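You operate a simulated robot arm through the tools that you are given. There is no shell and no other tool.

The job below is to be done with a simulated robot arm. You get a single attempt, and the scene is never put back.

TASK
Zero the flow analyser, then set the blower to about 40 L/min.
Fine: ZERO with both caps on; caps on the free pegs, hose on IN.

The check looks at the end state, three seconds after you hand in, the way a careful person would. Anything else that was tipped, shoved, dropped, spilled or broken makes it a failure. A push-on lid holds only when it is set on centred and level and pressed home; a screw cap is set on level and turned clockwise until tight.

THE ROBOT
A 7-joint arm with a two-finger parallel gripper, fixed in place. Base frame: the origin is on the floor under the middle of its stand, x ahead of it, y to its left, z up. Readings come in mm, degrees, newtons and seconds.
With the tool pointing down near the work surface it reaches from about 440 to 900 mm from the base axis. Its first joint turns from -17.0 to 126.0 degrees. Payload 1.57 kg.
The TCP is the grasp point between the finger pads, 30 mm short of the fingertips. In the tool frame z runs along the fingers and y along their closing line. Largest opening 80 mm; finger width 17, thickness 12; the body of the gripper, 40 by 82 mm, starts 80 mm behind the TCP.
Orientation is that of the tool frame in the base frame, as [roll, pitch, yaw] about the fixed x, y, z axes, in that order (R = Rz(yaw) Ry(pitch) Rx(roll)). With the fingers straight down and closing along the base's y, the tool's x points along the base's -x, its y along +y and its z along -z.

THE INTERFACE
- The arm moves only by the tool move_arm. Its argument "series" is a list of rows, each a list of 7 numbers: the gripper command, from -1 (fully open) to 1 (shut), values between in proportion, then the shift along the base's x, y, z in mm, then the turn, a rotation vector about the base's x, y, z in degrees. In form: [[hand, tx, ty, tz, rx, ry, rz], ...]. A call has 1 to 20 rows; each row shifts and turns the commanded pose from where the row before left it. Each row takes 0.2 s and may step no farther than 50 mm and 8.6 degrees from the row before; otherwise, or with a gripper value out of range, the whole call is refused. Where a pose cannot be reached the arm comes as near as it can. A force on the tool above 40 N (or 10 N above the force at the start of the call, whichever is more), or a blocked arm, ends the call early, and 0.2 s more pass. Each finger travels about 45 mm/s and halts on what it meets, pressing with about 34 N; the grip force reading is that of the motor and also rises with nothing between the fingers. The clock runs only during rows and for 0.2 s after the last one: add rows that do not move to give the fingers time. It gives the time, the measured TCP pose, the force on the tool (base axes), the opening and the grip force at its end, in the units of the frame above (readings bear some noise), with the torque about the TCP (base axes, N m) and any sound that the robot's microphone picked up, and new pictures: "pictures" is both (left out), scene, wrist or none.
- Cameras (640 x 400 px; columns grow to the right, rows downward): "scene" is fixed at [399.6, 501.5, 1565.3]; the picture's right is [-0.98, -0.18, 0.00], its down [-0.10, 0.54, -0.84] and it looks along [0.15, -0.82, -0.55] (base axes); focal length 368 px, centre (320, 200). "wrist" rides on the gripper at [72, -7, -122] in the tool frame; the picture's right is [0.09, 1.00, 0.00], its down [-0.84, 0.08, -0.54] and it looks along [-0.54, 0.05, 0.84] (tool axes); focal length 238 px, centre (320, 200). There is no depth. A picture from a camera that has moved, and an enlarged one, comes with that camera's place and axes in the base frame and with its lens.
- raise_lower(by): slides the trunk up (or, below 0, down) by that many mm; the arm rides with it, the base frame stays. It gives what a move gives, with no picture.
- inspect(camera, box): a new picture of the part [left, top, right, bottom] of that camera's present view, enlarged. It takes no simulated time.
- finish_job(): hands the job in; it is judged then, once.

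Nothing tells you positions but the pictures and the camera data. Unless the task says otherwise, let go and move clear before handing in.

The tools are called after "Emit:" by a JSON object that holds its "api" and its "payload". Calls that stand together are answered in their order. move_arm: Moves the arm, as the interface text tells. Its arguments: {"type":"object","properties":{"series":{"type":"array","items":{"type":"array","items":{"type":"number"}}},"pictures":{"type":"string","enum":["both","scene","wrist","none"]}},"required":["series"]} The other tools are called the same way: raise_lower (by) moves the trunk up or down; inspect (camera, box) takes an enlarged picture of a part of a camera's view; finish_job () hands the job in.

At the start:

```text
t: 0.0
eef_pos: [709.4, -34.4, 1142.6]
tool_rot: [-180.0, 0.1, -180.0]
wrist_force: [-0.6, -0.3, 0.1]
ft_torque: [-0.05, 0.0, -0.03]
finger_gap: 80.1
gripper_force: 0.1
trunk travel left (down, up): [-625.0, 165.0]
```

scene: 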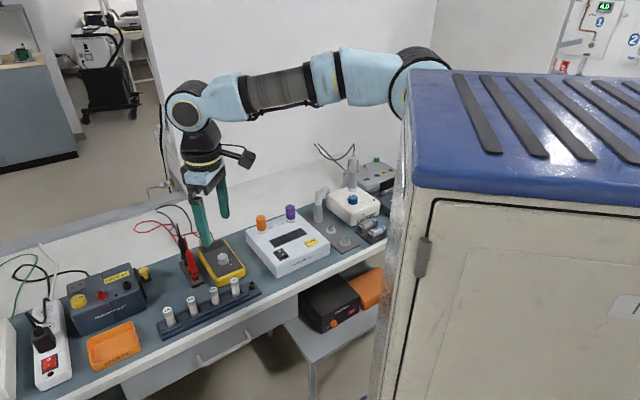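
wrist: 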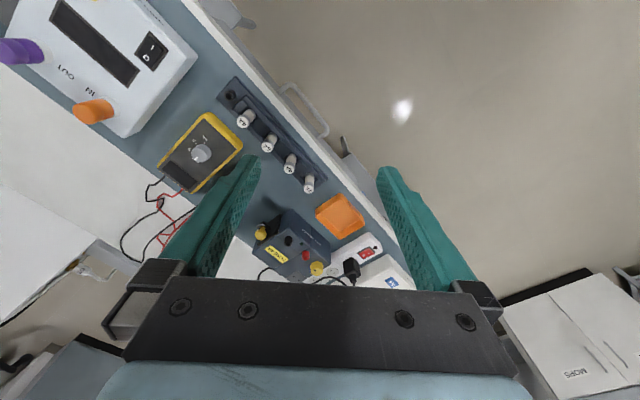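

I see a bench with a white analyser (orange and purple ports on top, a display and a power rocker), a white blower box with a blue knob, and other lab items. I'll enlarge the views first to work out what is what.

Emit:
{"api": "inspect", "payload": {"camera": "scene", "box": [230, 140, 410, 280]}}

Emit:
{"api": "inspect", "payload": {"camera": "scene", "box": [240, 190, 340, 260]}}

Emit:
{"api": "inspect", "payload": {"camera": "scene", "box": [300, 140, 400, 260]}}

Emit:
{"api": "inspect", "payload": {"camera": "wrist", "box": [0, 0, 220, 140]}}

Emit:
{"api": "inspect", "payload": {"camera": "scene", "box": [260, 240, 400, 360]}}

Emit:
{"api": "inspect", "payload": {"camera": "scene", "box": [20, 220, 270, 390]}}

```text
2.86 times, centred on (320, 210) of scene
camera zoom: at [399.6, 501.5, 1565.3], right [-0.98, -0.18, 0.0], down [-0.1, 0.54, -0.84], along [0.15, -0.82, -0.55], focal length 1050 px, centre (320, 171)
```

zoom: 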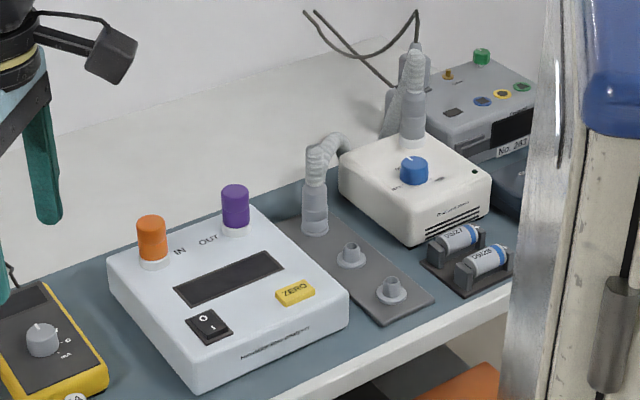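

```text
5.71 times, centred on (290, 225) of scene
camera zoom: at [399.6, 501.5, 1565.3], right [-0.98, -0.18, 0.0], down [-0.1, 0.54, -0.84], along [0.15, -0.82, -0.55], focal length 2101 px, centre (491, 57)
```

zoom: 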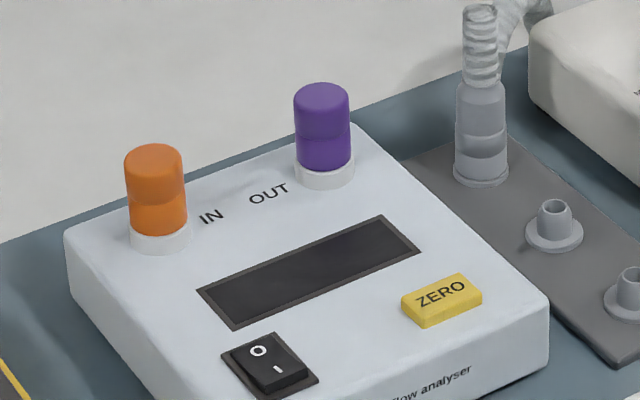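

```text
3.33 times, centred on (350, 200) of scene
camera zoom: at [399.6, 501.5, 1565.3], right [-0.98, -0.18, 0.0], down [-0.1, 0.54, -0.84], along [0.15, -0.82, -0.55], focal length 1225 px, centre (220, 200)
```

zoom: 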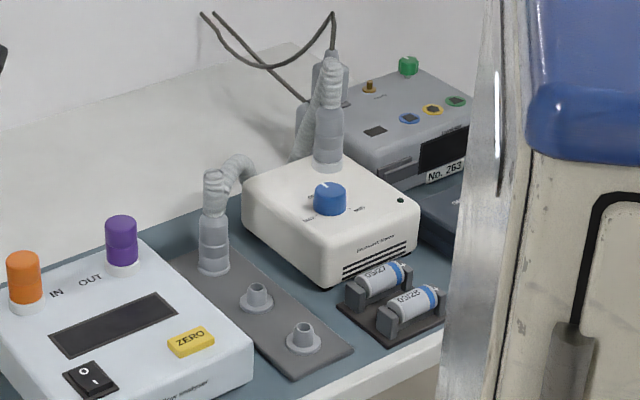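

```text
2.86 times, centred on (110, 70) of wrist
camera zoom: at [636.3, -40.8, 1264.2], right [-0.09, 1.0, 0.0], down [0.84, 0.08, 0.54], along [0.54, 0.05, -0.84], focal length 681 px, centre (920, 571)
```

zoom: 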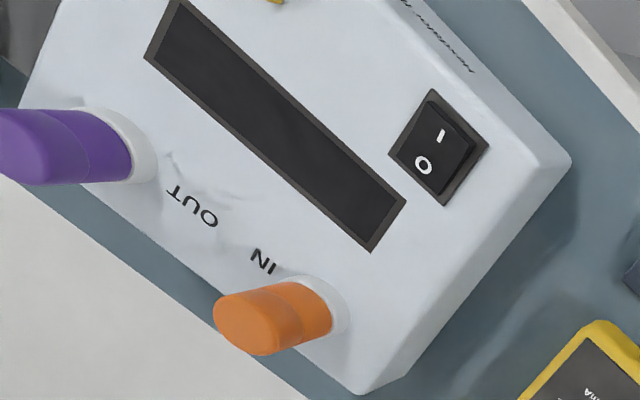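

```text
3.33 times, centred on (330, 300) of scene
camera zoom: at [399.6, 501.5, 1565.3], right [-0.98, -0.18, 0.0], down [-0.1, 0.54, -0.84], along [0.15, -0.82, -0.55], focal length 1225 px, centre (287, -133)
```

zoom: 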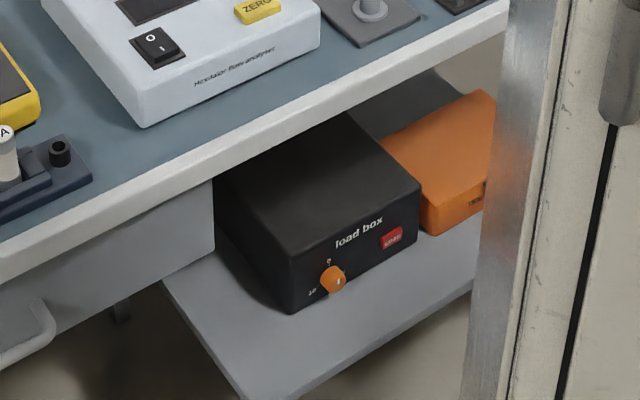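

```text
2.35 times, centred on (145, 305) of scene
camera zoom: at [399.6, 501.5, 1565.3], right [-0.98, -0.18, 0.0], down [-0.1, 0.54, -0.84], along [0.15, -0.82, -0.55], focal length 865 px, centre (732, -47)
```

zoom: 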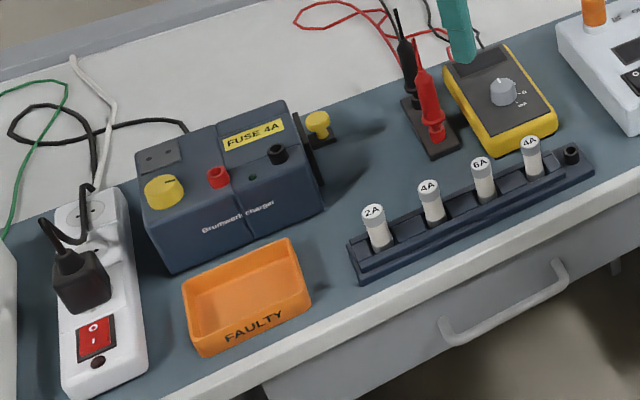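

The analyser is off (dark display) with an orange cap on IN and a purple cap on OUT. The hose cuff is parked on the rear peg of a grey plate with two pegs free, and the blower has a blue knob. I'll move the hand, still high up, toward the analyser to get better views for triangulation.

Emit:
{"api": "move_arm", "payload": {"series": [[-1, -20, -50, 0, 0, 0, 0], [-1, -20, -45, 0, 0, 0, 0], [-1, -20, -45, 0, 0, 0, 0], [-1, -20, -45, 0, 0, 0, 0], [-1, -20, -45, 0, 0, 0, 0], [-1, -20, -45, 0, 0, 0, 0], [-1, 0, 0, 0, 0, 0, 0], [-1, 0, 0, 0, 0, 0, 0]]}}

```text
refused: row 1 steps farther than a row can; nothing moved
```

Emit:
{"api": "move_arm", "payload": {"series": [[-1, -18, -44, 0, 0, 0, 0], [-1, -18, -44, 0, 0, 0, 0], [-1, -18, -44, 0, 0, 0, 0], [-1, -18, -44, 0, 0, 0, 0], [-1, -18, -44, 0, 0, 0, 0], [-1, -18, -44, 0, 0, 0, 0], [-1, 0, 0, 0, 0, 0, 0], [-1, 0, 0, 0, 0, 0, 0]]}}

```text
t: 1.8
eef_pos: [600.2, -298.5, 1141.6]
tool_rot: [-180.0, 0.0, 180.0]
wrist_force: [-0.4, 0.3, 0.6]
ft_torque: [0.01, 0.0, 0.03]
finger_gap: 79.8
gripper_force: 0.1
trunk travel left (down, up): [-625.0, 165.0]
camera wrist: at [528.2, -304.3, 1263.9], right [-0.09, 1.0, 0.0], down [0.84, 0.08, 0.54], along [0.54, 0.05, -0.84], focal length 238 px, centre (320, 200)
```

scene: 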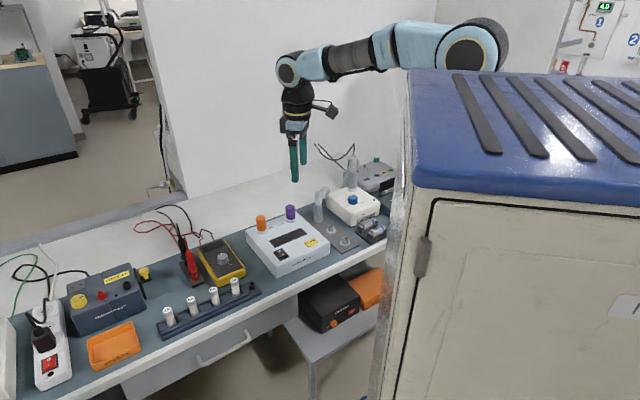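
wrist: 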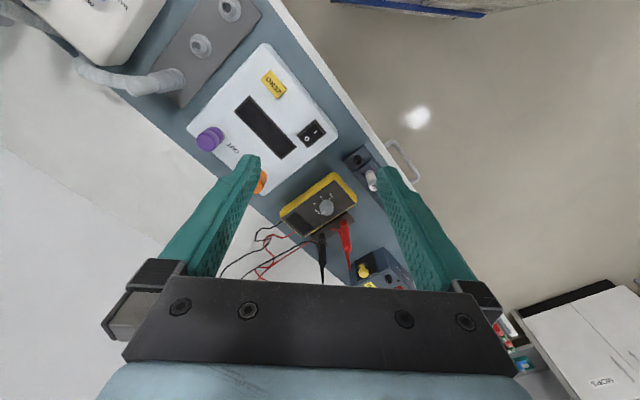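

From the two wrist views and the scene view I put the rocker near (667,-306,816), ZERO near (588,-375,815), IN near (759,-401), OUT near (680,-477), and the pegs near (490,-447), (545,-502) and (601,-558). The bench is turned about 45°, so I'll turn the hand to match it and look at the blower area.

Emit:
{"api": "move_arm", "payload": {"series": [[-1, -25, -17, 0, 0, 0, -7.5], [-1, -25, -17, 0, 0, 0, -7.5], [-1, -25, -17, 0, 0, 0, -7.5], [-1, -25, -17, 0, 0, 0, -7.5], [-1, -25, -17, 0, 0, 0, -7.5], [-1, -25, -17, 0, 0, 0, -7.5], [-1, 0, 0, 0, 0, 0, 0], [-1, 0, 0, 0, 0, 0, 0]]}}

```text
t: 3.6
eef_pos: [449.6, -402.2, 1142.2]
tool_rot: [179.9, 0.0, 135.0]
wrist_force: [0.0, 0.9, 0.1]
ft_torque: [0.0, -0.02, 0.01]
finger_gap: 79.9
gripper_force: 0.1
trunk travel left (down, up): [-625.0, 165.0]
camera wrist: at [393.7, -354.9, 1264.4], right [0.64, 0.77, 0.0], down [0.65, -0.54, 0.54], along [0.42, -0.35, -0.84], focal length 238 px, centre (320, 200)
```

scene: 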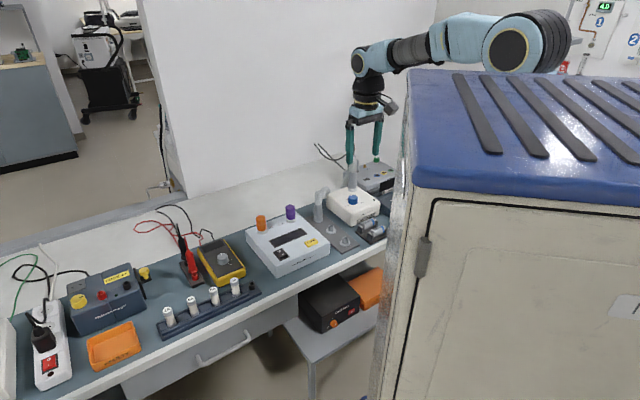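
wrist: 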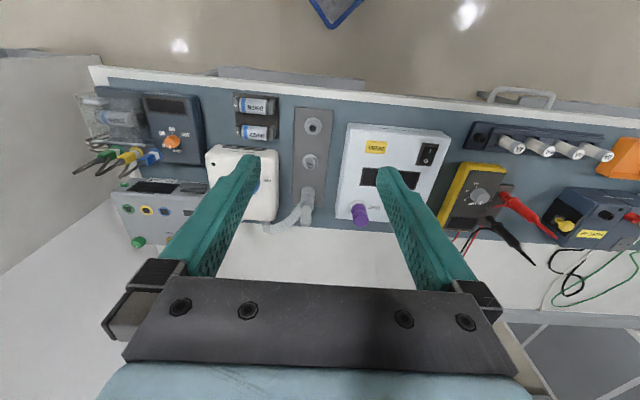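

Emit:
{"api": "inspect", "payload": {"camera": "wrist", "box": [180, 80, 480, 250]}}

Emit:
{"api": "inspect", "payload": {"camera": "wrist", "box": [60, 80, 220, 260]}}

Emit:
{"api": "inspect", "payload": {"camera": "wrist", "box": [190, 130, 340, 240]}}

Emit:
{"api": "inspect", "payload": {"camera": "wrist", "box": [330, 110, 470, 230]}}

```text
2.13 times, centred on (330, 165) of wrist
camera zoom: at [393.7, -354.9, 1264.4], right [0.64, 0.77, 0.0], down [0.65, -0.54, 0.54], along [0.42, -0.35, -0.84], focal length 508 px, centre (299, 275)
```

zoom: 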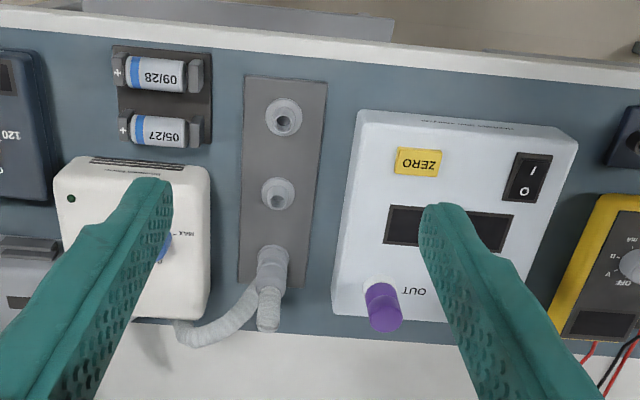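

```text
2.22 times, centred on (140, 170) of wrist
camera zoom: at [393.7, -354.9, 1264.4], right [0.64, 0.77, 0.0], down [0.65, -0.54, 0.54], along [0.42, -0.35, -0.84], focal length 530 px, centre (720, 267)
```

zoom: 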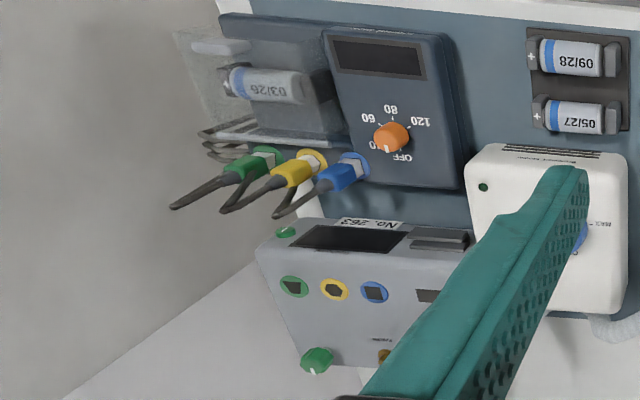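

```text
3.64 times, centred on (265, 185) of wrist
camera zoom: at [393.7, -354.9, 1264.4], right [0.64, 0.77, 0.0], down [0.65, -0.54, 0.54], along [0.42, -0.35, -0.84], focal length 867 px, centre (520, 254)
```

zoom: 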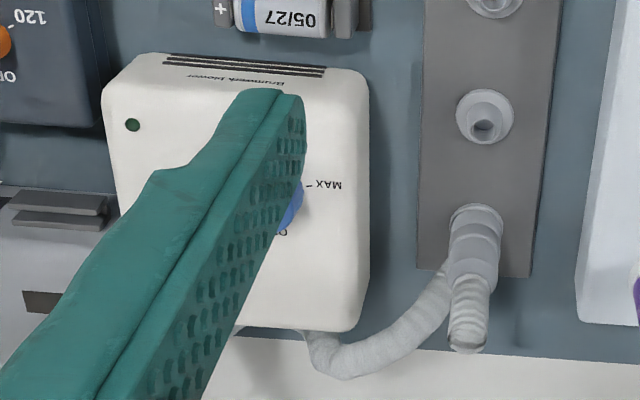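

```text
3.33 times, centred on (400, 170) of wrist
camera zoom: at [393.7, -354.9, 1264.4], right [0.64, 0.77, 0.0], down [0.65, -0.54, 0.54], along [0.42, -0.35, -0.84], focal length 794 px, centre (53, 300)
```

zoom: 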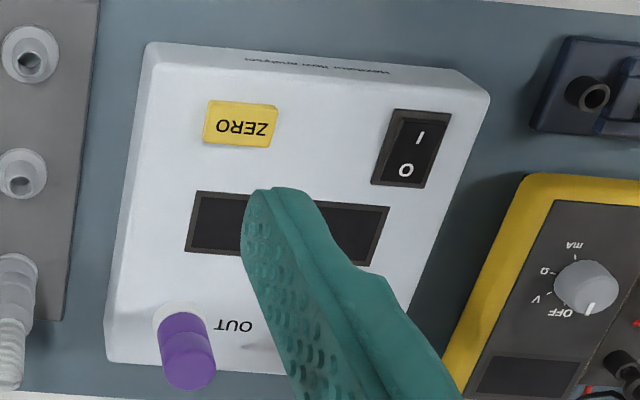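

The view is clear now: the rocker has I at the front and O at the back, ZERO is yellow, and the blower knob runs toward MAX. I'll close the hand and bring the closed tips above the I half of the rocker.

Emit:
{"api": "move_arm", "payload": {"series": [[1, 35.4, 17.2, 0, 0, 0, 0], [1, 35.4, 17.2, 0, 0, 0, 0], [1, 35.4, 17.2, 0, 0, 0, 0], [1, 35.4, 17.2, 0, 0, 0, 0], [1, 35.4, 17.2, 0, 0, 0, 0], [1, 35.4, 17.2, 0, 0, 0, 0], [1, 0, 0, -45, 0, 0, 0], [1, 0, 0, -45, 0, 0, 0], [1, 0, 0, -45, 0, 0, 0], [1, 0, 0, -45, 0, 0, 0], [1, 0, 0, -45, 0, 0, 0], [1, 0, 0, -15, 0, 0, 0], [1, 0, 0, 0, 0, 0, 0], [1, 0, 0, 0, 0, 0, 0]]}}

```text
t: 6.6
eef_pos: [664.5, -298.7, 901.9]
tool_rot: [180.0, 0.0, 135.0]
wrist_force: [0.0, 0.9, 0.2]
ft_torque: [-0.01, 0.01, 0.02]
finger_gap: 0.1
gripper_force: 21.2
trunk travel left (down, up): [-625.0, 165.0]
camera wrist: at [607.9, -251.1, 1023.9], right [0.64, 0.77, 0.0], down [0.65, -0.54, 0.54], along [0.42, -0.35, -0.84], focal length 238 px, centre (320, 200)
```

scene: 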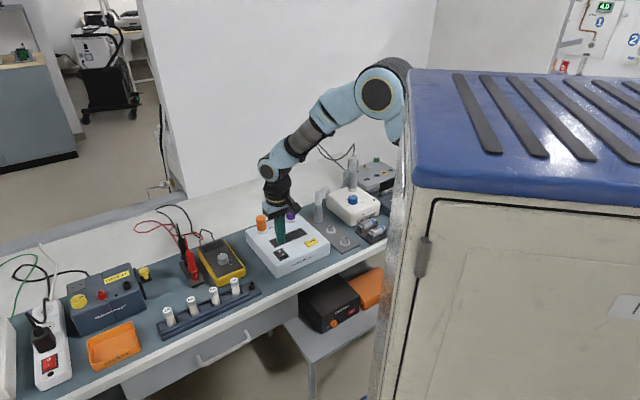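
wrist: 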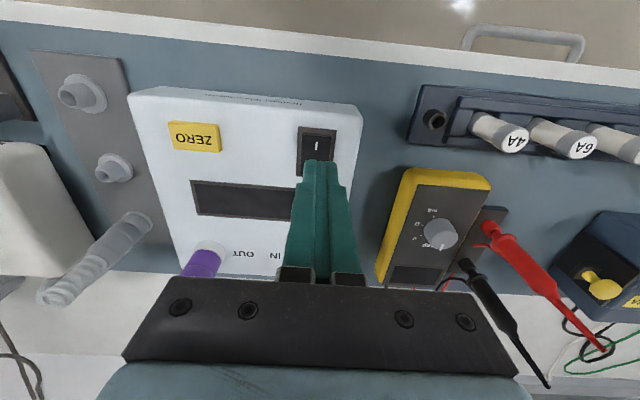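

Emit:
{"api": "inspect", "payload": {"camera": "wrist", "box": [260, 100, 400, 190]}}

Emit:
{"api": "inspect", "payload": {"camera": "wrist", "box": [0, 60, 240, 320]}}

```text
4.44 times, centred on (330, 145) of wrist
camera zoom: at [607.9, -251.1, 1023.9], right [0.64, 0.77, 0.0], down [0.65, -0.54, 0.54], along [0.42, -0.35, -0.84], focal length 1059 px, centre (276, 444)
```

zoom: 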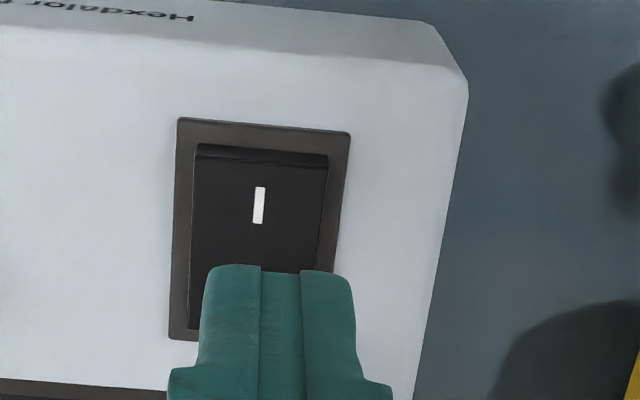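

```text
1.54 times, centred on (120, 190) of wrist
camera zoom: at [607.9, -251.1, 1023.9], right [0.64, 0.77, 0.0], down [0.65, -0.54, 0.54], along [0.42, -0.35, -0.84], focal length 367 px, centre (628, 215)
```

zoom: 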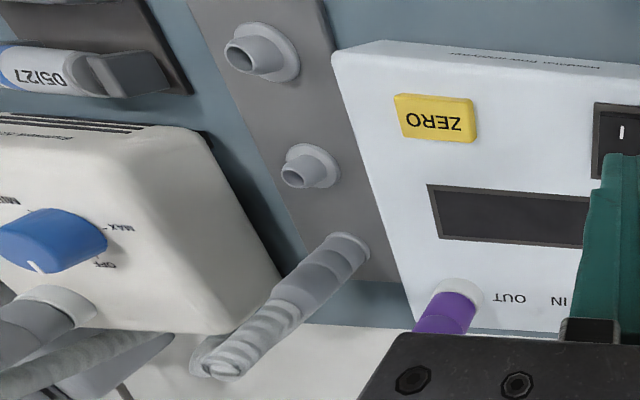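

The fingertip geometry matches the camera model, so I can trust the near view. I'll shift a few mm to centre on the I half, then descend slowly.

Emit:
{"api": "move_arm", "payload": {"series": [[1, -3.5, -0.5, -10, 0, 0, 0], [1, 0, 0, -15, 0, 0, 0], [1, 0, 0, -15, 0, 0, 0], [1, 0, 0, -3, 0, 0, 0], [1, 0, 0, 0, 0, 0, 0]]}}

Emit:
{"api": "inspect", "payload": {"camera": "wrist", "box": [240, 90, 400, 190]}}

```text
t: 7.8
eef_pos: [659.9, -299.6, 858.1]
tool_rot: [-179.9, 0.1, 135.0]
wrist_force: [-1.3, 0.3, 0.1]
ft_torque: [0.01, -0.01, 0.03]
finger_gap: 0.0
gripper_force: 21.4
trunk travel left (down, up): [-625.0, 165.0]
camera wrist: at [603.7, -251.1, 980.9], right [0.64, 0.77, 0.0], down [0.65, -0.54, 0.54], along [0.42, -0.35, -0.84], focal length 238 px, centre (320, 200)
```

scene: 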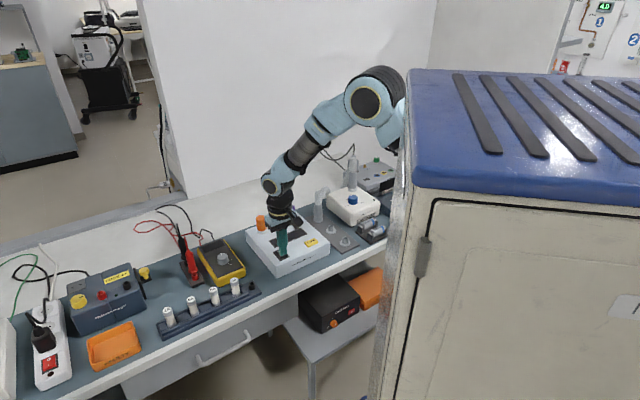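
wrist: 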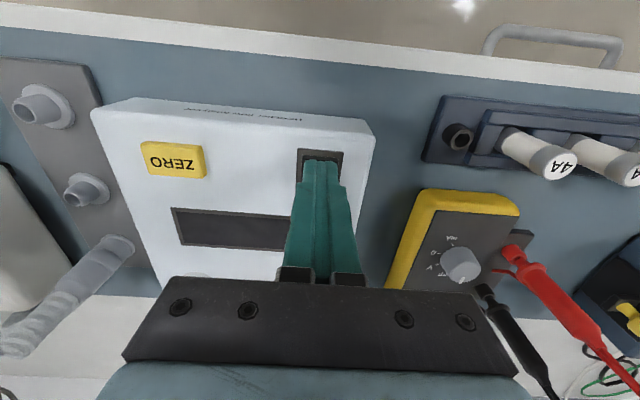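

```text
4.00 times, centred on (320, 140) of wrist
camera zoom: at [603.7, -251.1, 980.9], right [0.64, 0.77, 0.0], down [0.65, -0.54, 0.54], along [0.42, -0.35, -0.84], focal length 953 px, centre (320, 440)
```

zoom: 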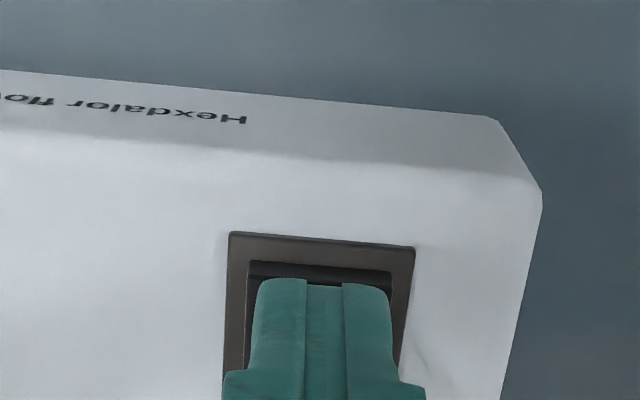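

Emit:
{"api": "move_arm", "payload": {"series": [[1, 0, 0, -2, 0, 0, 0], [1, 0, 0, -2, 0, 0, 0], [1, 0, 0, -2, 0, 0, 0], [1, 0, 0, -2, 0, 0, 0], [1, 0, 0, 0, 0, 0, 0]], "pictures": "none"}}

```text
t: 9.0
eef_pos: [660.1, -298.7, 852.9]
tool_rot: [-180.0, 0.2, 135.0]
wrist_force: [-3.0, 0.6, 16.2]
ft_torque: [-0.04, -0.01, 0.02]
finger_gap: 0.0
gripper_force: 21.2
trunk travel left (down, up): [-625.0, 165.0]
```

Emit:
{"api": "move_arm", "payload": {"series": [[1, 0, 0, -1, 0, 0, 0], [1, 0, 0, -1, 0, 0, 0], [1, 0, 0, -1, 0, 0, 0], [1, 0, 0, 0, 0, 0, 0]], "pictures": "wrist"}}

Emit:
{"api": "inspect", "payload": {"camera": "wrist", "box": [80, 90, 400, 290]}}

```text
t: 9.7
eef_pos: [659.5, -298.0, 851.9]
tool_rot: [179.9, 0.3, 135.0]
wrist_force: [-10.1, 3.9, 21.3]
ft_torque: [-0.01, 0.19, -0.01]
finger_gap: 0.0
gripper_force: 21.5
trunk travel left (down, up): [-625.0, 165.0]
stopped in row 3: the force on the tool passed its limit at 43 N (the readings are from after the stop); the commanded pose is now the measured one
camera wrist: at [603.4, -251.2, 974.3], right [0.64, 0.77, 0.0], down [0.64, -0.54, 0.55], along [0.42, -0.35, -0.84], focal length 238 px, centre (320, 200)
```

wrist: 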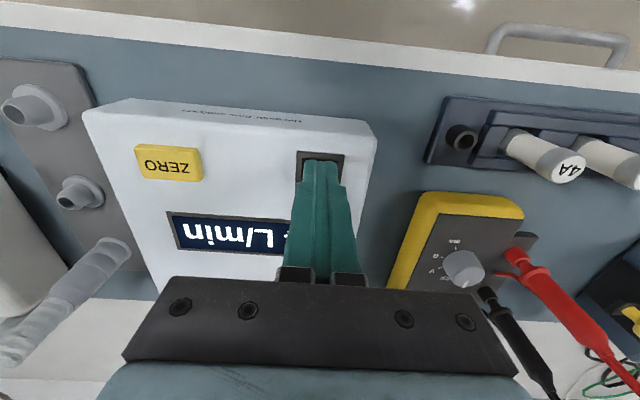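

```text
2.00 times, centred on (240, 190) of wrist
camera zoom: at [603.4, -251.2, 974.3], right [0.64, 0.77, 0.0], down [0.64, -0.54, 0.55], along [0.42, -0.35, -0.84], focal length 477 px, centre (480, 220)
```

zoom: 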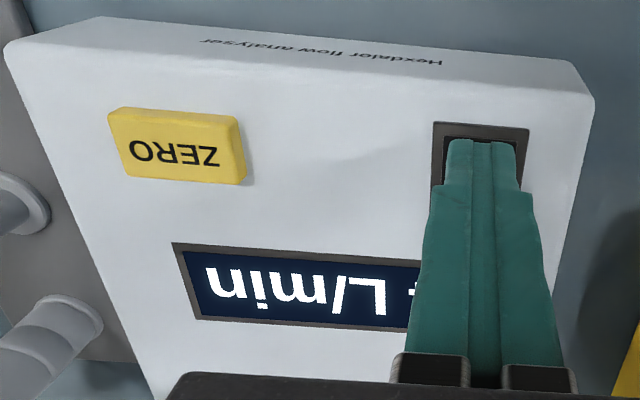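

The display is lit, so the analyser is on. I'll lift off and read it.

Emit:
{"api": "move_arm", "payload": {"series": [[1, 0, 0, 10, 0, 0, 0], [1, -5, 5, 30, 0, 0, 0], [1, -18, -18, 20, 0, 0, 0], [1, -18, -18, 0, 0, 0, 0], [1, -18, -18, 0, 0, 0, 0], [1, 0, 0, 0, 0, 0, 0], [1, 0, 0, 0, 0, 0, 0]]}}

Emit:
{"api": "inspect", "payload": {"camera": "scene", "box": [240, 190, 340, 260]}}

Emit:
{"api": "inspect", "payload": {"camera": "wrist", "box": [80, 60, 480, 290]}}

```text
t: 11.3
eef_pos: [600.7, -347.5, 910.4]
tool_rot: [179.9, 0.3, 135.0]
wrist_force: [-0.2, -0.2, 0.2]
ft_torque: [0.01, 0.0, 0.03]
finger_gap: 0.3
gripper_force: 21.5
trunk travel left (down, up): [-625.0, 165.0]
camera wrist: at [544.9, -300.6, 1032.8], right [0.64, 0.77, 0.0], down [0.64, -0.54, 0.54], along [0.42, -0.35, -0.84], focal length 238 px, centre (320, 200)
```

scene: 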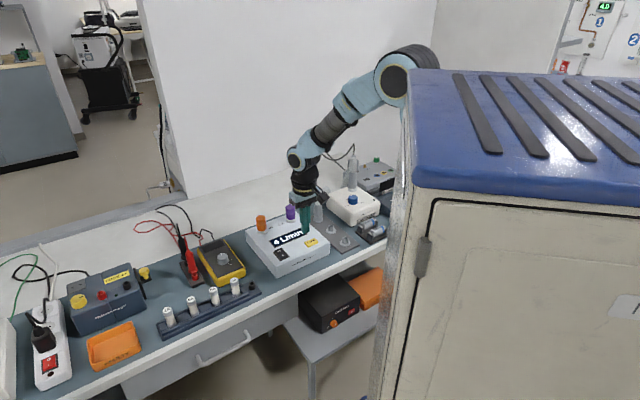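
wrist: 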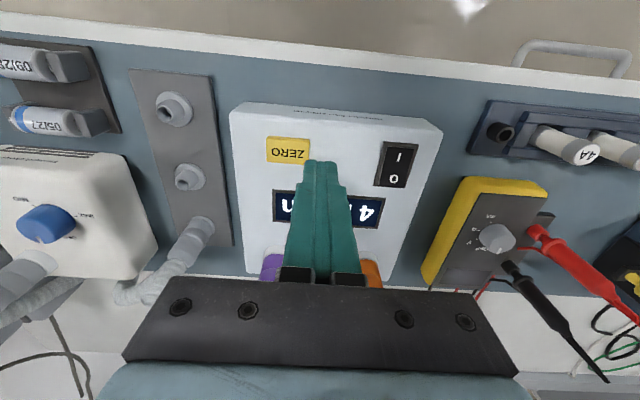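

```text
5.71 times, centred on (290, 225) of scene
camera zoom: at [399.6, 501.5, 1565.3], right [-0.98, -0.18, 0.0], down [-0.1, 0.54, -0.84], along [0.15, -0.82, -0.55], focal length 2101 px, centre (491, 57)
```

zoom: 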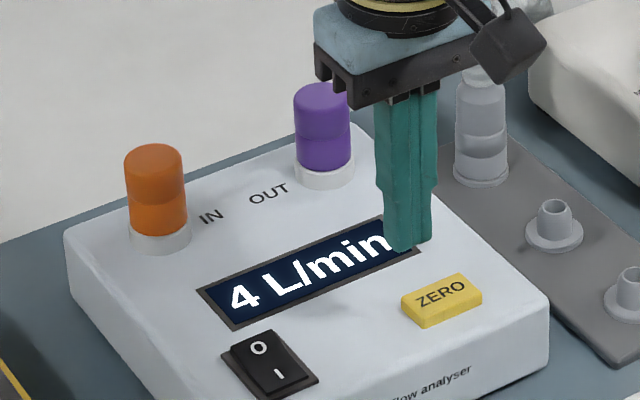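

```text
1.60 times, centred on (280, 175) of wrist
camera zoom: at [544.9, -300.6, 1032.8], right [0.64, 0.77, 0.0], down [0.64, -0.54, 0.54], along [0.42, -0.35, -0.84], focal length 381 px, centre (384, 240)
```

zoom: 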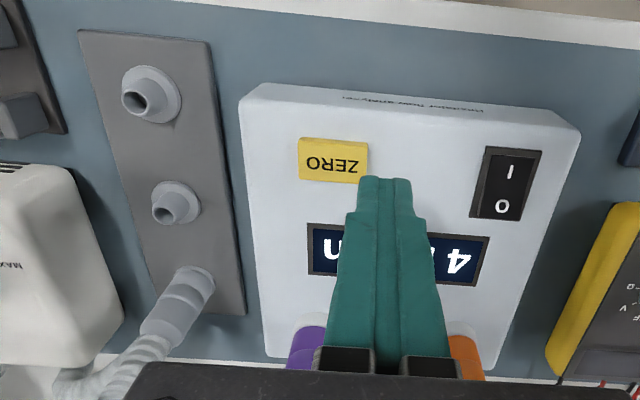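

With both caps on, the display reads 4 L/min, which is an offset to be zeroed. Next I'll go above the ZERO button near (588,-375) and press it.

Emit:
{"api": "move_arm", "payload": {"series": [[1, -12.5, -28, 0, 0, 0, 0], [1, 0, 0, -20, 0, 0, 0], [1, 0, 0, -20, 0, 0, 0], [1, 0, 0, 0, 0, 0, 0]]}}

Emit:
{"api": "inspect", "payload": {"camera": "wrist", "box": [220, 80, 420, 200]}}

Emit:
{"api": "inspect", "payload": {"camera": "scene", "box": [240, 190, 340, 260]}}

```text
t: 12.3
eef_pos: [588.2, -377.5, 870.8]
tool_rot: [180.0, 0.2, 135.1]
wrist_force: [-0.1, 0.4, 0.6]
ft_torque: [-0.02, -0.03, -0.01]
finger_gap: 0.0
gripper_force: 21.5
trunk travel left (down, up): [-625.0, 165.0]
camera wrist: at [532.1, -329.4, 992.3], right [0.64, 0.77, 0.0], down [0.64, -0.54, 0.54], along [0.42, -0.35, -0.84], focal length 238 px, centre (320, 200)
```

scene: 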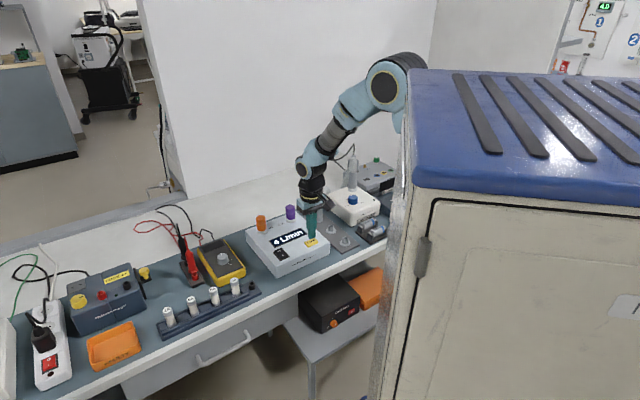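
wrist: 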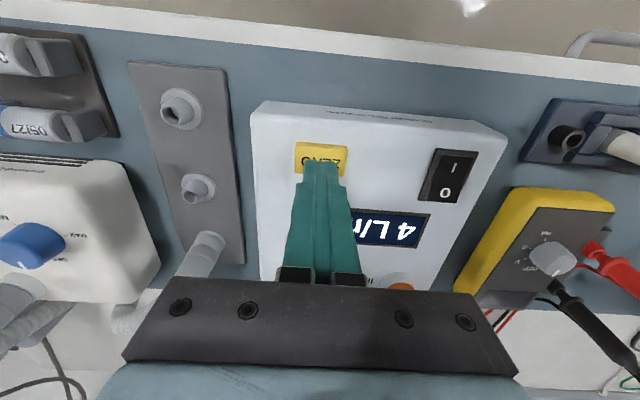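

```text
3.20 times, centred on (320, 140) of wrist
camera zoom: at [532.1, -329.4, 992.3], right [0.64, 0.77, 0.0], down [0.64, -0.54, 0.54], along [0.42, -0.35, -0.84], focal length 763 px, centre (320, 392)
```

zoom: 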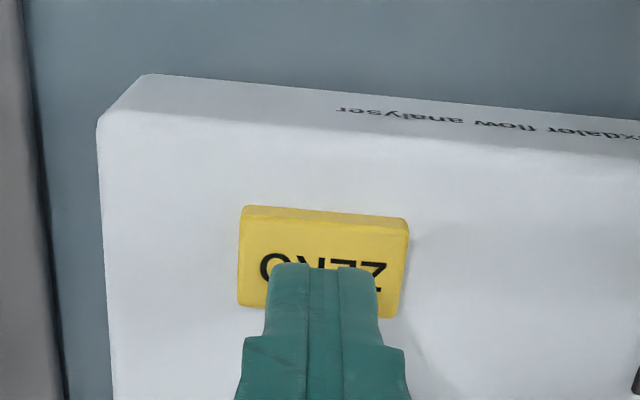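

```text
5.71 times, centred on (290, 225) of scene
camera zoom: at [399.6, 501.5, 1565.3], right [-0.98, -0.18, 0.0], down [-0.1, 0.54, -0.84], along [0.15, -0.82, -0.55], focal length 2101 px, centre (491, 57)
```

zoom: 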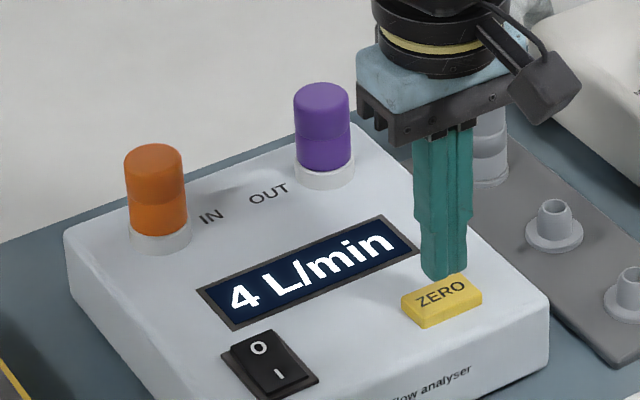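

Emit:
{"api": "move_arm", "payload": {"series": [[1, 1, 0.5, -10, 0, 0, 0], [1, 0, 0, -4, 0, 0, 0], [1, 0, 0, -2, 0, 0, 0], [1, 0, 0, -2, 0, 0, 0], [1, 0, 0, -1, 0, 0, 0], [1, 0, 0, 0, 0, 0, 0]], "pictures": "scene"}}

Emit:
{"api": "inspect", "payload": {"camera": "scene", "box": [240, 190, 340, 260]}}

```text
t: 13.7
eef_pos: [591.2, -376.8, 851.6]
tool_rot: [179.9, 0.2, 135.0]
wrist_force: [-0.3, -0.9, 2.2]
ft_torque: [-0.04, 0.02, 0.0]
finger_gap: 0.3
gripper_force: 21.6
trunk travel left (down, up): [-625.0, 165.0]
heard: click
```

scene: 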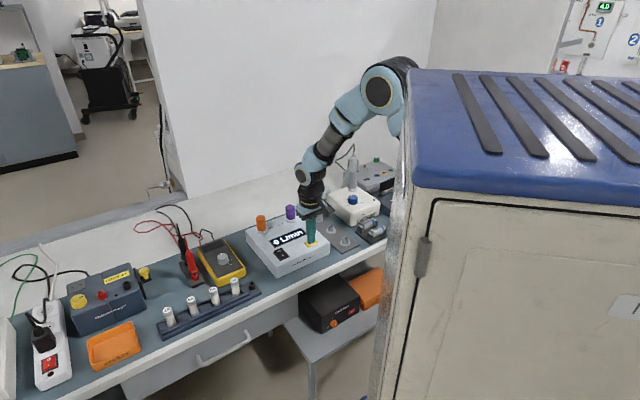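

```text
5.71 times, centred on (290, 225) of scene
camera zoom: at [399.6, 501.5, 1565.3], right [-0.98, -0.18, 0.0], down [-0.1, 0.54, -0.84], along [0.15, -0.82, -0.55], focal length 2101 px, centre (491, 57)
```

zoom: 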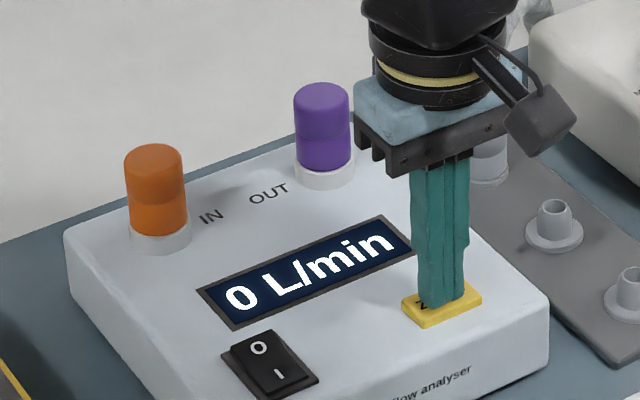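

It clicked and now reads 0 L/min with both caps on. I'll lift off, open the hand and go above the purple OUT cap.

Emit:
{"api": "move_arm", "payload": {"series": [[1, 0, 0, 20, 0, 0, 0], [1, 0, 0, 45, 0, 0, 0], [1, 0, 0, 45, 0, 0, 0], [-1, 22, -25, 15, 0, 0, 0], [-1, 22, -25, 0, 0, 0, 0], [-1, 22, -25, 0, 0, 0, 0], [-1, 23, -25, 0, 0, 0, 0], [-1, 0, 0, 0, 0, 0, 0], [-1, 0, 0, 0, 0, 0, 0]]}}

Emit:
{"api": "inspect", "payload": {"camera": "scene", "box": [230, 150, 360, 260]}}

Emit:
{"api": "inspect", "payload": {"camera": "wrist", "box": [220, 100, 440, 290]}}

```text
t: 15.7
eef_pos: [678.7, -476.7, 976.7]
tool_rot: [180.0, 0.2, 135.0]
wrist_force: [0.8, -0.2, 0.3]
ft_torque: [-0.03, 0.01, -0.03]
finger_gap: 79.8
gripper_force: 0.0
trunk travel left (down, up): [-625.0, 165.0]
camera wrist: at [622.4, -428.8, 1099.4], right [0.64, 0.77, 0.0], down [0.64, -0.54, 0.54], along [0.42, -0.35, -0.84], focal length 238 px, centre (320, 200)
```

scene: 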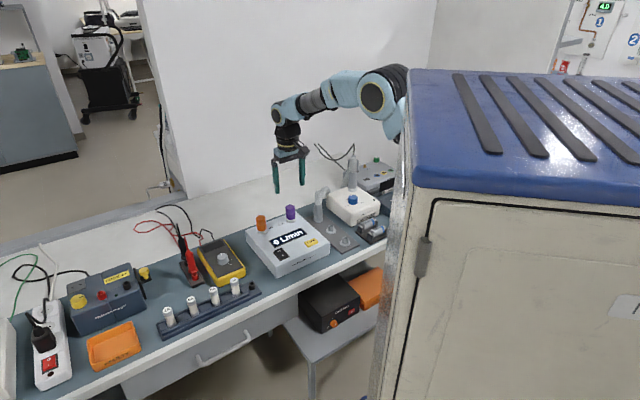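
wrist: 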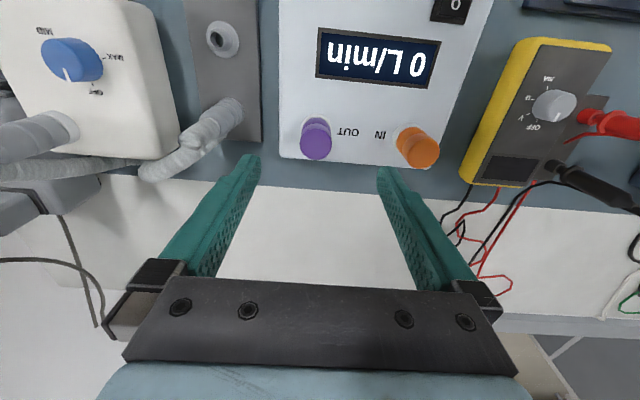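

```text
3.64 times, centred on (295, 205) of scene
camera zoom: at [399.6, 501.5, 1565.3], right [-0.98, -0.18, 0.0], down [-0.1, 0.54, -0.84], along [0.15, -0.82, -0.55], focal length 1337 px, centre (411, 182)
```

zoom: 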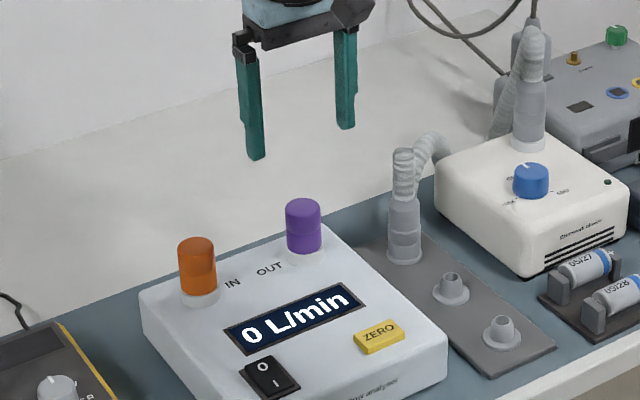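

```text
2.11 times, centred on (330, 195) of wrist
camera zoom: at [622.4, -428.8, 1099.4], right [0.64, 0.77, 0.0], down [0.64, -0.54, 0.54], along [0.42, -0.35, -0.84], focal length 502 px, centre (299, 210)
```

zoom: 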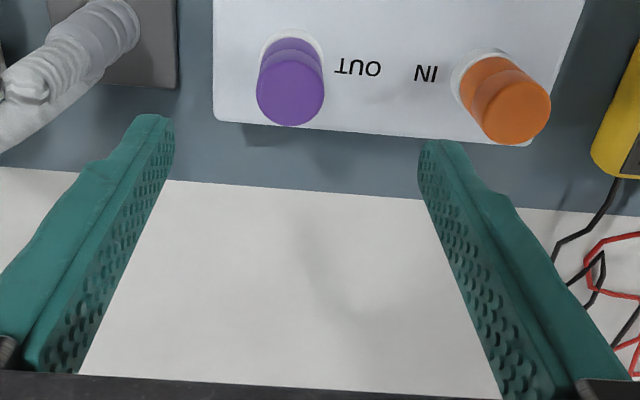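

The purple cap is centred near (683.5,-485) with its top at about z 867. I'll move over it and lower partway to check the alignment.

Emit:
{"api": "move_arm", "payload": {"series": [[-1, 4.8, -8.3, -20, 0, 0, 0], [-1, 0, 0, -40, 0, 0, 0], [-1, 0, 0, -15, 0, 0, 0], [-1, 0, 0, 0, 0, 0, 0], [-1, 0, 0, 0, 0, 0, 0]]}}

Emit:
{"api": "inspect", "payload": {"camera": "wrist", "box": [200, 60, 440, 290]}}

Emit:
{"api": "inspect", "payload": {"camera": "scene", "box": [240, 170, 340, 240]}}

```text
t: 16.9
eef_pos: [683.8, -484.5, 901.9]
tool_rot: [180.0, 0.2, 135.1]
wrist_force: [0.3, 0.8, 0.1]
ft_torque: [-0.01, -0.01, -0.04]
finger_gap: 80.1
gripper_force: 0.0
trunk travel left (down, up): [-625.0, 165.0]
camera wrist: at [627.0, -436.8, 1023.2], right [0.64, 0.77, 0.0], down [0.64, -0.54, 0.54], along [0.42, -0.35, -0.84], focal length 238 px, centre (320, 200)
```

scene: 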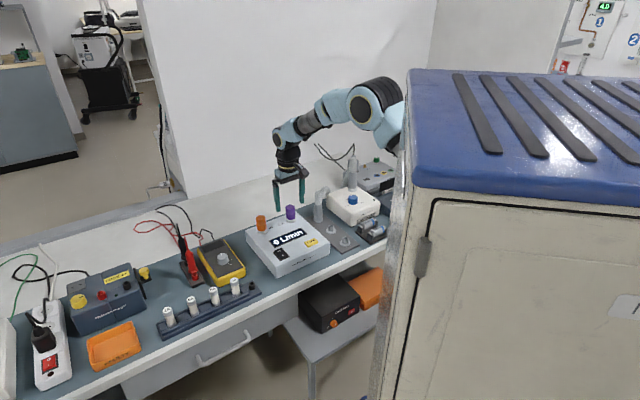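
wrist: 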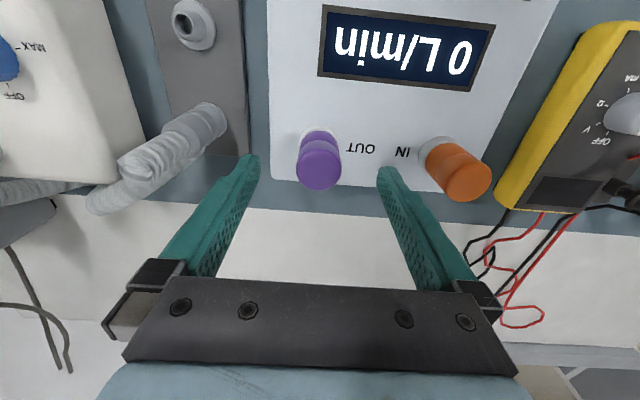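

```text
1.74 times, centred on (320, 175) of wrist
camera zoom: at [627.0, -436.8, 1023.2], right [0.64, 0.77, 0.0], down [0.64, -0.54, 0.54], along [0.42, -0.35, -0.84], focal length 414 px, centre (320, 244)
```

zoom: 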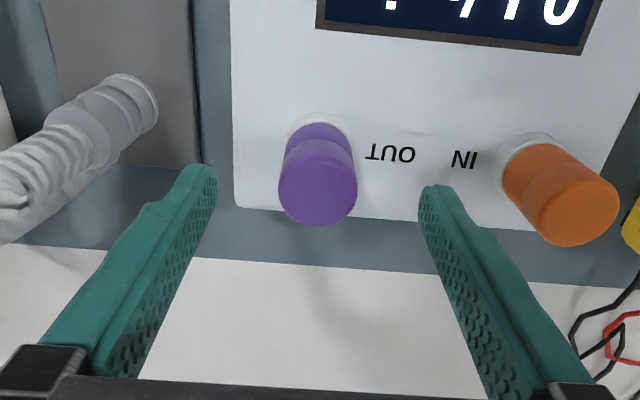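

```text
5.71 times, centred on (290, 205) of scene
camera zoom: at [399.6, 501.5, 1565.3], right [-0.98, -0.18, 0.0], down [-0.1, 0.54, -0.84], along [0.15, -0.82, -0.55], focal length 2101 px, centre (491, 171)
```

zoom: 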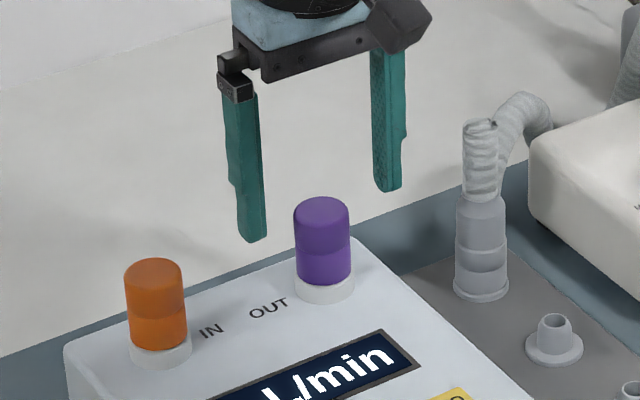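

The cap sits centred between the fingers (about 32 mm across, 44 mm tall). I'll lower onto it, grip it, and check the readings before pulling.

Emit:
{"api": "move_arm", "payload": {"series": [[-1, 0, 0, -20, 0, 0, 0], [-1, 0, 0, -20, 0, 0, 0], [-0.2, 0, 0, 0, 0, 0, 0], [1, 0, 0, 0, 0, 0, 0], [1, 0, 0, 0, 0, 0, 0], [1, 0, 0, 0, 0, 0, 0], [1, 0, 0, 0, 0, 0, 0]]}}

Emit:
{"api": "inspect", "payload": {"camera": "scene", "box": [240, 170, 340, 240]}}

```text
t: 18.5
eef_pos: [683.9, -484.0, 862.1]
tool_rot: [-179.9, 0.2, 134.9]
wrist_force: [-5.3, -4.4, -0.1]
ft_torque: [-0.14, 0.16, -0.05]
finger_gap: 31.0
gripper_force: 32.1
trunk travel left (down, up): [-625.0, 165.0]
camera wrist: at [627.0, -437.2, 983.0], right [0.64, 0.77, 0.0], down [0.64, -0.54, 0.54], along [0.42, -0.35, -0.84], focal length 238 px, centre (320, 200)
```

scene: 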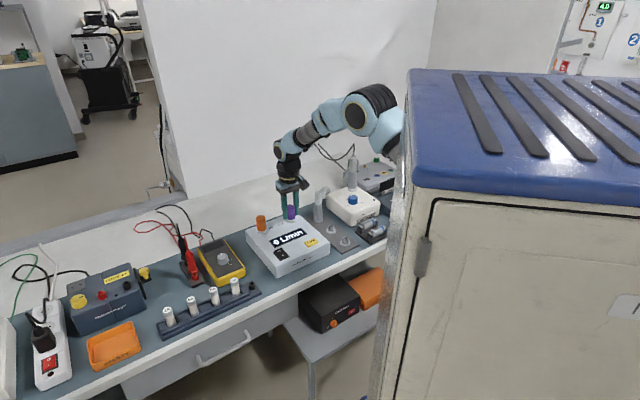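
wrist: 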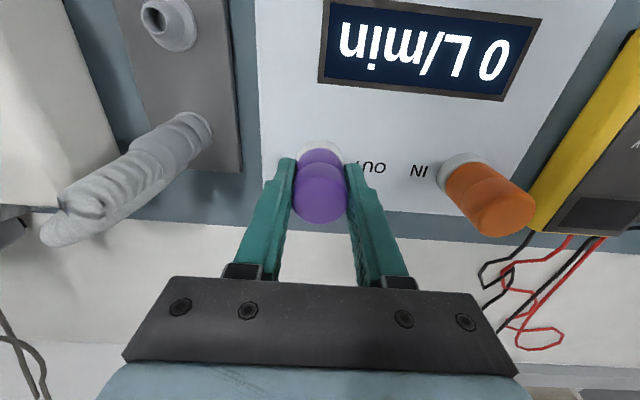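

```text
5.71 times, centred on (290, 205) of scene
camera zoom: at [399.6, 501.5, 1565.3], right [-0.98, -0.18, 0.0], down [-0.1, 0.54, -0.84], along [0.15, -0.82, -0.55], focal length 2101 px, centre (491, 171)
```

zoom: 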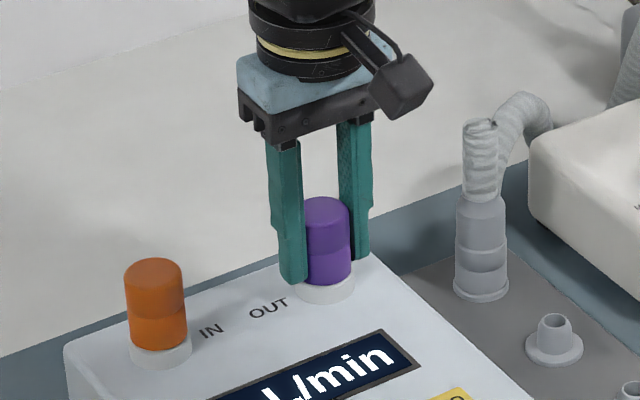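

Emit:
{"api": "move_arm", "payload": {"series": [[1, -0.8, -0.7, 0, 0, 0, 0], [1, 0, 0, 2, 0, 0, 0], [1, 0, 0, 2, 0, 0, 0], [1, 0, 0, 3, 0, 0, 0], [1, 0, 0, 3, 0, 0, 0], [1, 0, 0, 0, 0, 0, 0]], "pictures": "scene"}}

Emit:
{"api": "inspect", "payload": {"camera": "scene", "box": [240, 170, 340, 240]}}

```text
t: 19.9
eef_pos: [683.6, -483.8, 871.8]
tool_rot: [179.9, 0.2, 135.0]
wrist_force: [0.4, 0.9, -0.3]
ft_torque: [0.02, 0.02, 0.01]
finger_gap: 30.6
gripper_force: 34.5
trunk travel left (down, up): [-625.0, 165.0]
```

scene: 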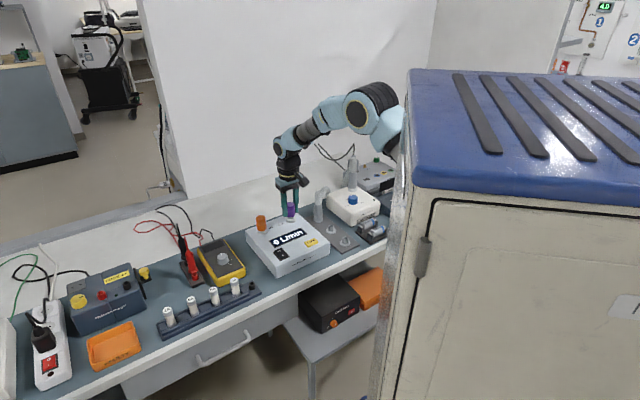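

```text
5.71 times, centred on (290, 205) of scene
camera zoom: at [399.6, 501.5, 1565.3], right [-0.98, -0.18, 0.0], down [-0.1, 0.54, -0.84], along [0.15, -0.82, -0.55], focal length 2101 px, centre (491, 171)
```

zoom: 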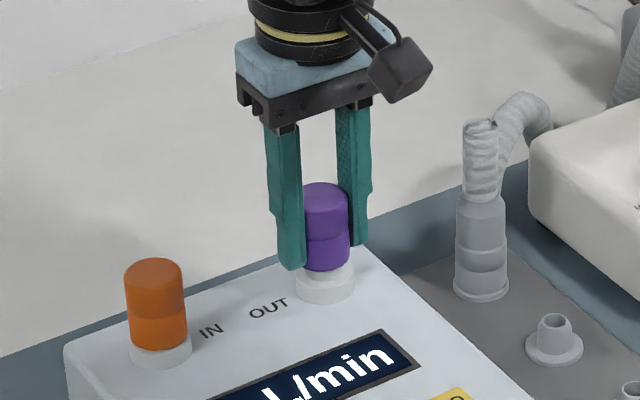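

The cap slid off cleanly. I'll lift it clear and carry it to above the front peg near (490,-447) for a precise look.

Emit:
{"api": "move_arm", "payload": {"series": [[1, 0, 0, 30, 0, 0, 0], [1, 0, 0, 40, 0, 0, 0], [1, 0, 0, 20, 0, 0, 0], [1, -43, 8, 0, 0, 0, 0], [1, -43, 8, 0, 0, 0, 0], [1, -43, 8, 0, 0, 0, 0], [1, -43, 8, 0, 0, 0, 0], [1, -21.5, 4.5, 0, 0, 0, 0], [1, 0, 0, 0, 0, 0, 0], [1, 0, 0, 0, 0, 0, 0]]}}

Emit:
{"api": "inspect", "payload": {"camera": "wrist", "box": [220, 60, 420, 240]}}

Emit:
{"api": "inspect", "payload": {"camera": "scene", "box": [290, 150, 400, 260]}}

```text
t: 22.1
eef_pos: [489.7, -448.2, 962.5]
tool_rot: [179.9, 0.2, 135.0]
wrist_force: [-0.6, 1.2, -0.5]
ft_torque: [-0.02, 0.01, 0.01]
finger_gap: 31.0
gripper_force: 33.9
trunk travel left (down, up): [-625.0, 165.0]
camera wrist: at [433.5, -400.5, 1083.9], right [0.64, 0.77, 0.0], down [0.64, -0.54, 0.55], along [0.42, -0.35, -0.84], focal length 238 px, centre (320, 200)
```

scene: 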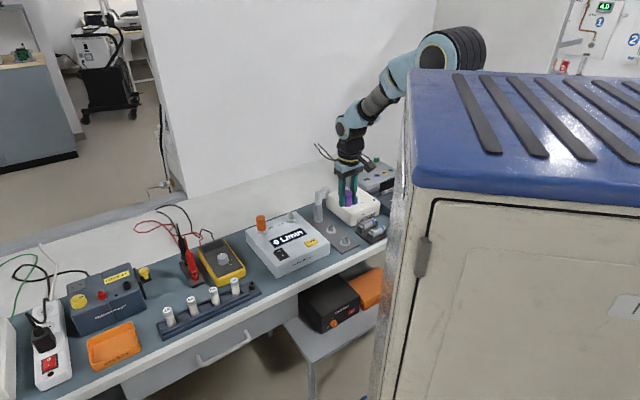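
wrist: 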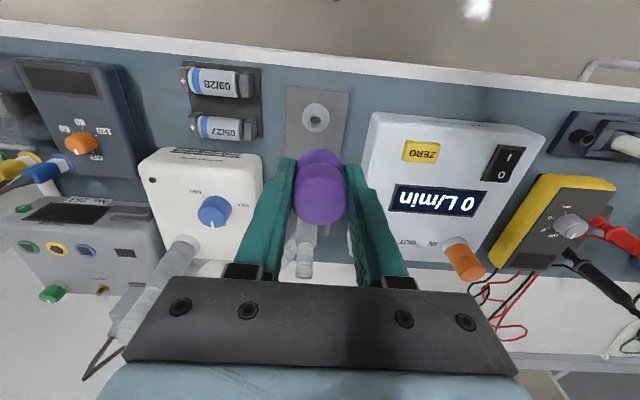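

```text
2.22 times, centred on (320, 150) of wrist
camera zoom: at [433.5, -400.5, 1083.9], right [0.64, 0.77, 0.0], down [0.64, -0.54, 0.55], along [0.42, -0.35, -0.84], focal length 530 px, centre (320, 311)
```

zoom: 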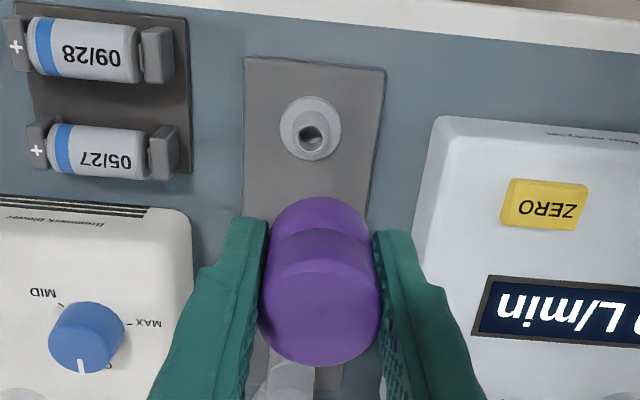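

```text
3.64 times, centred on (345, 205) of scene
camera zoom: at [399.6, 501.5, 1565.3], right [-0.98, -0.18, 0.0], down [-0.1, 0.54, -0.84], along [0.15, -0.82, -0.55], focal length 1337 px, centre (229, 182)
```

zoom: 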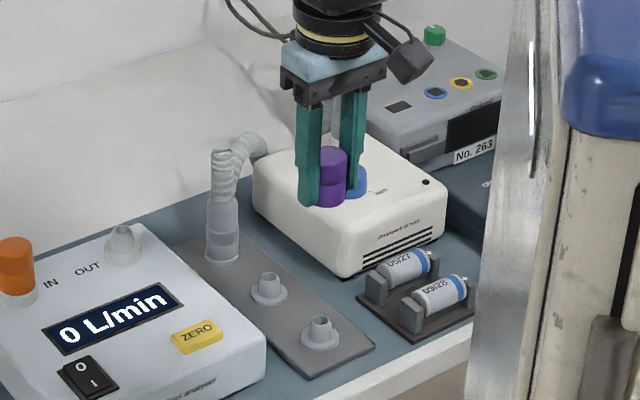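

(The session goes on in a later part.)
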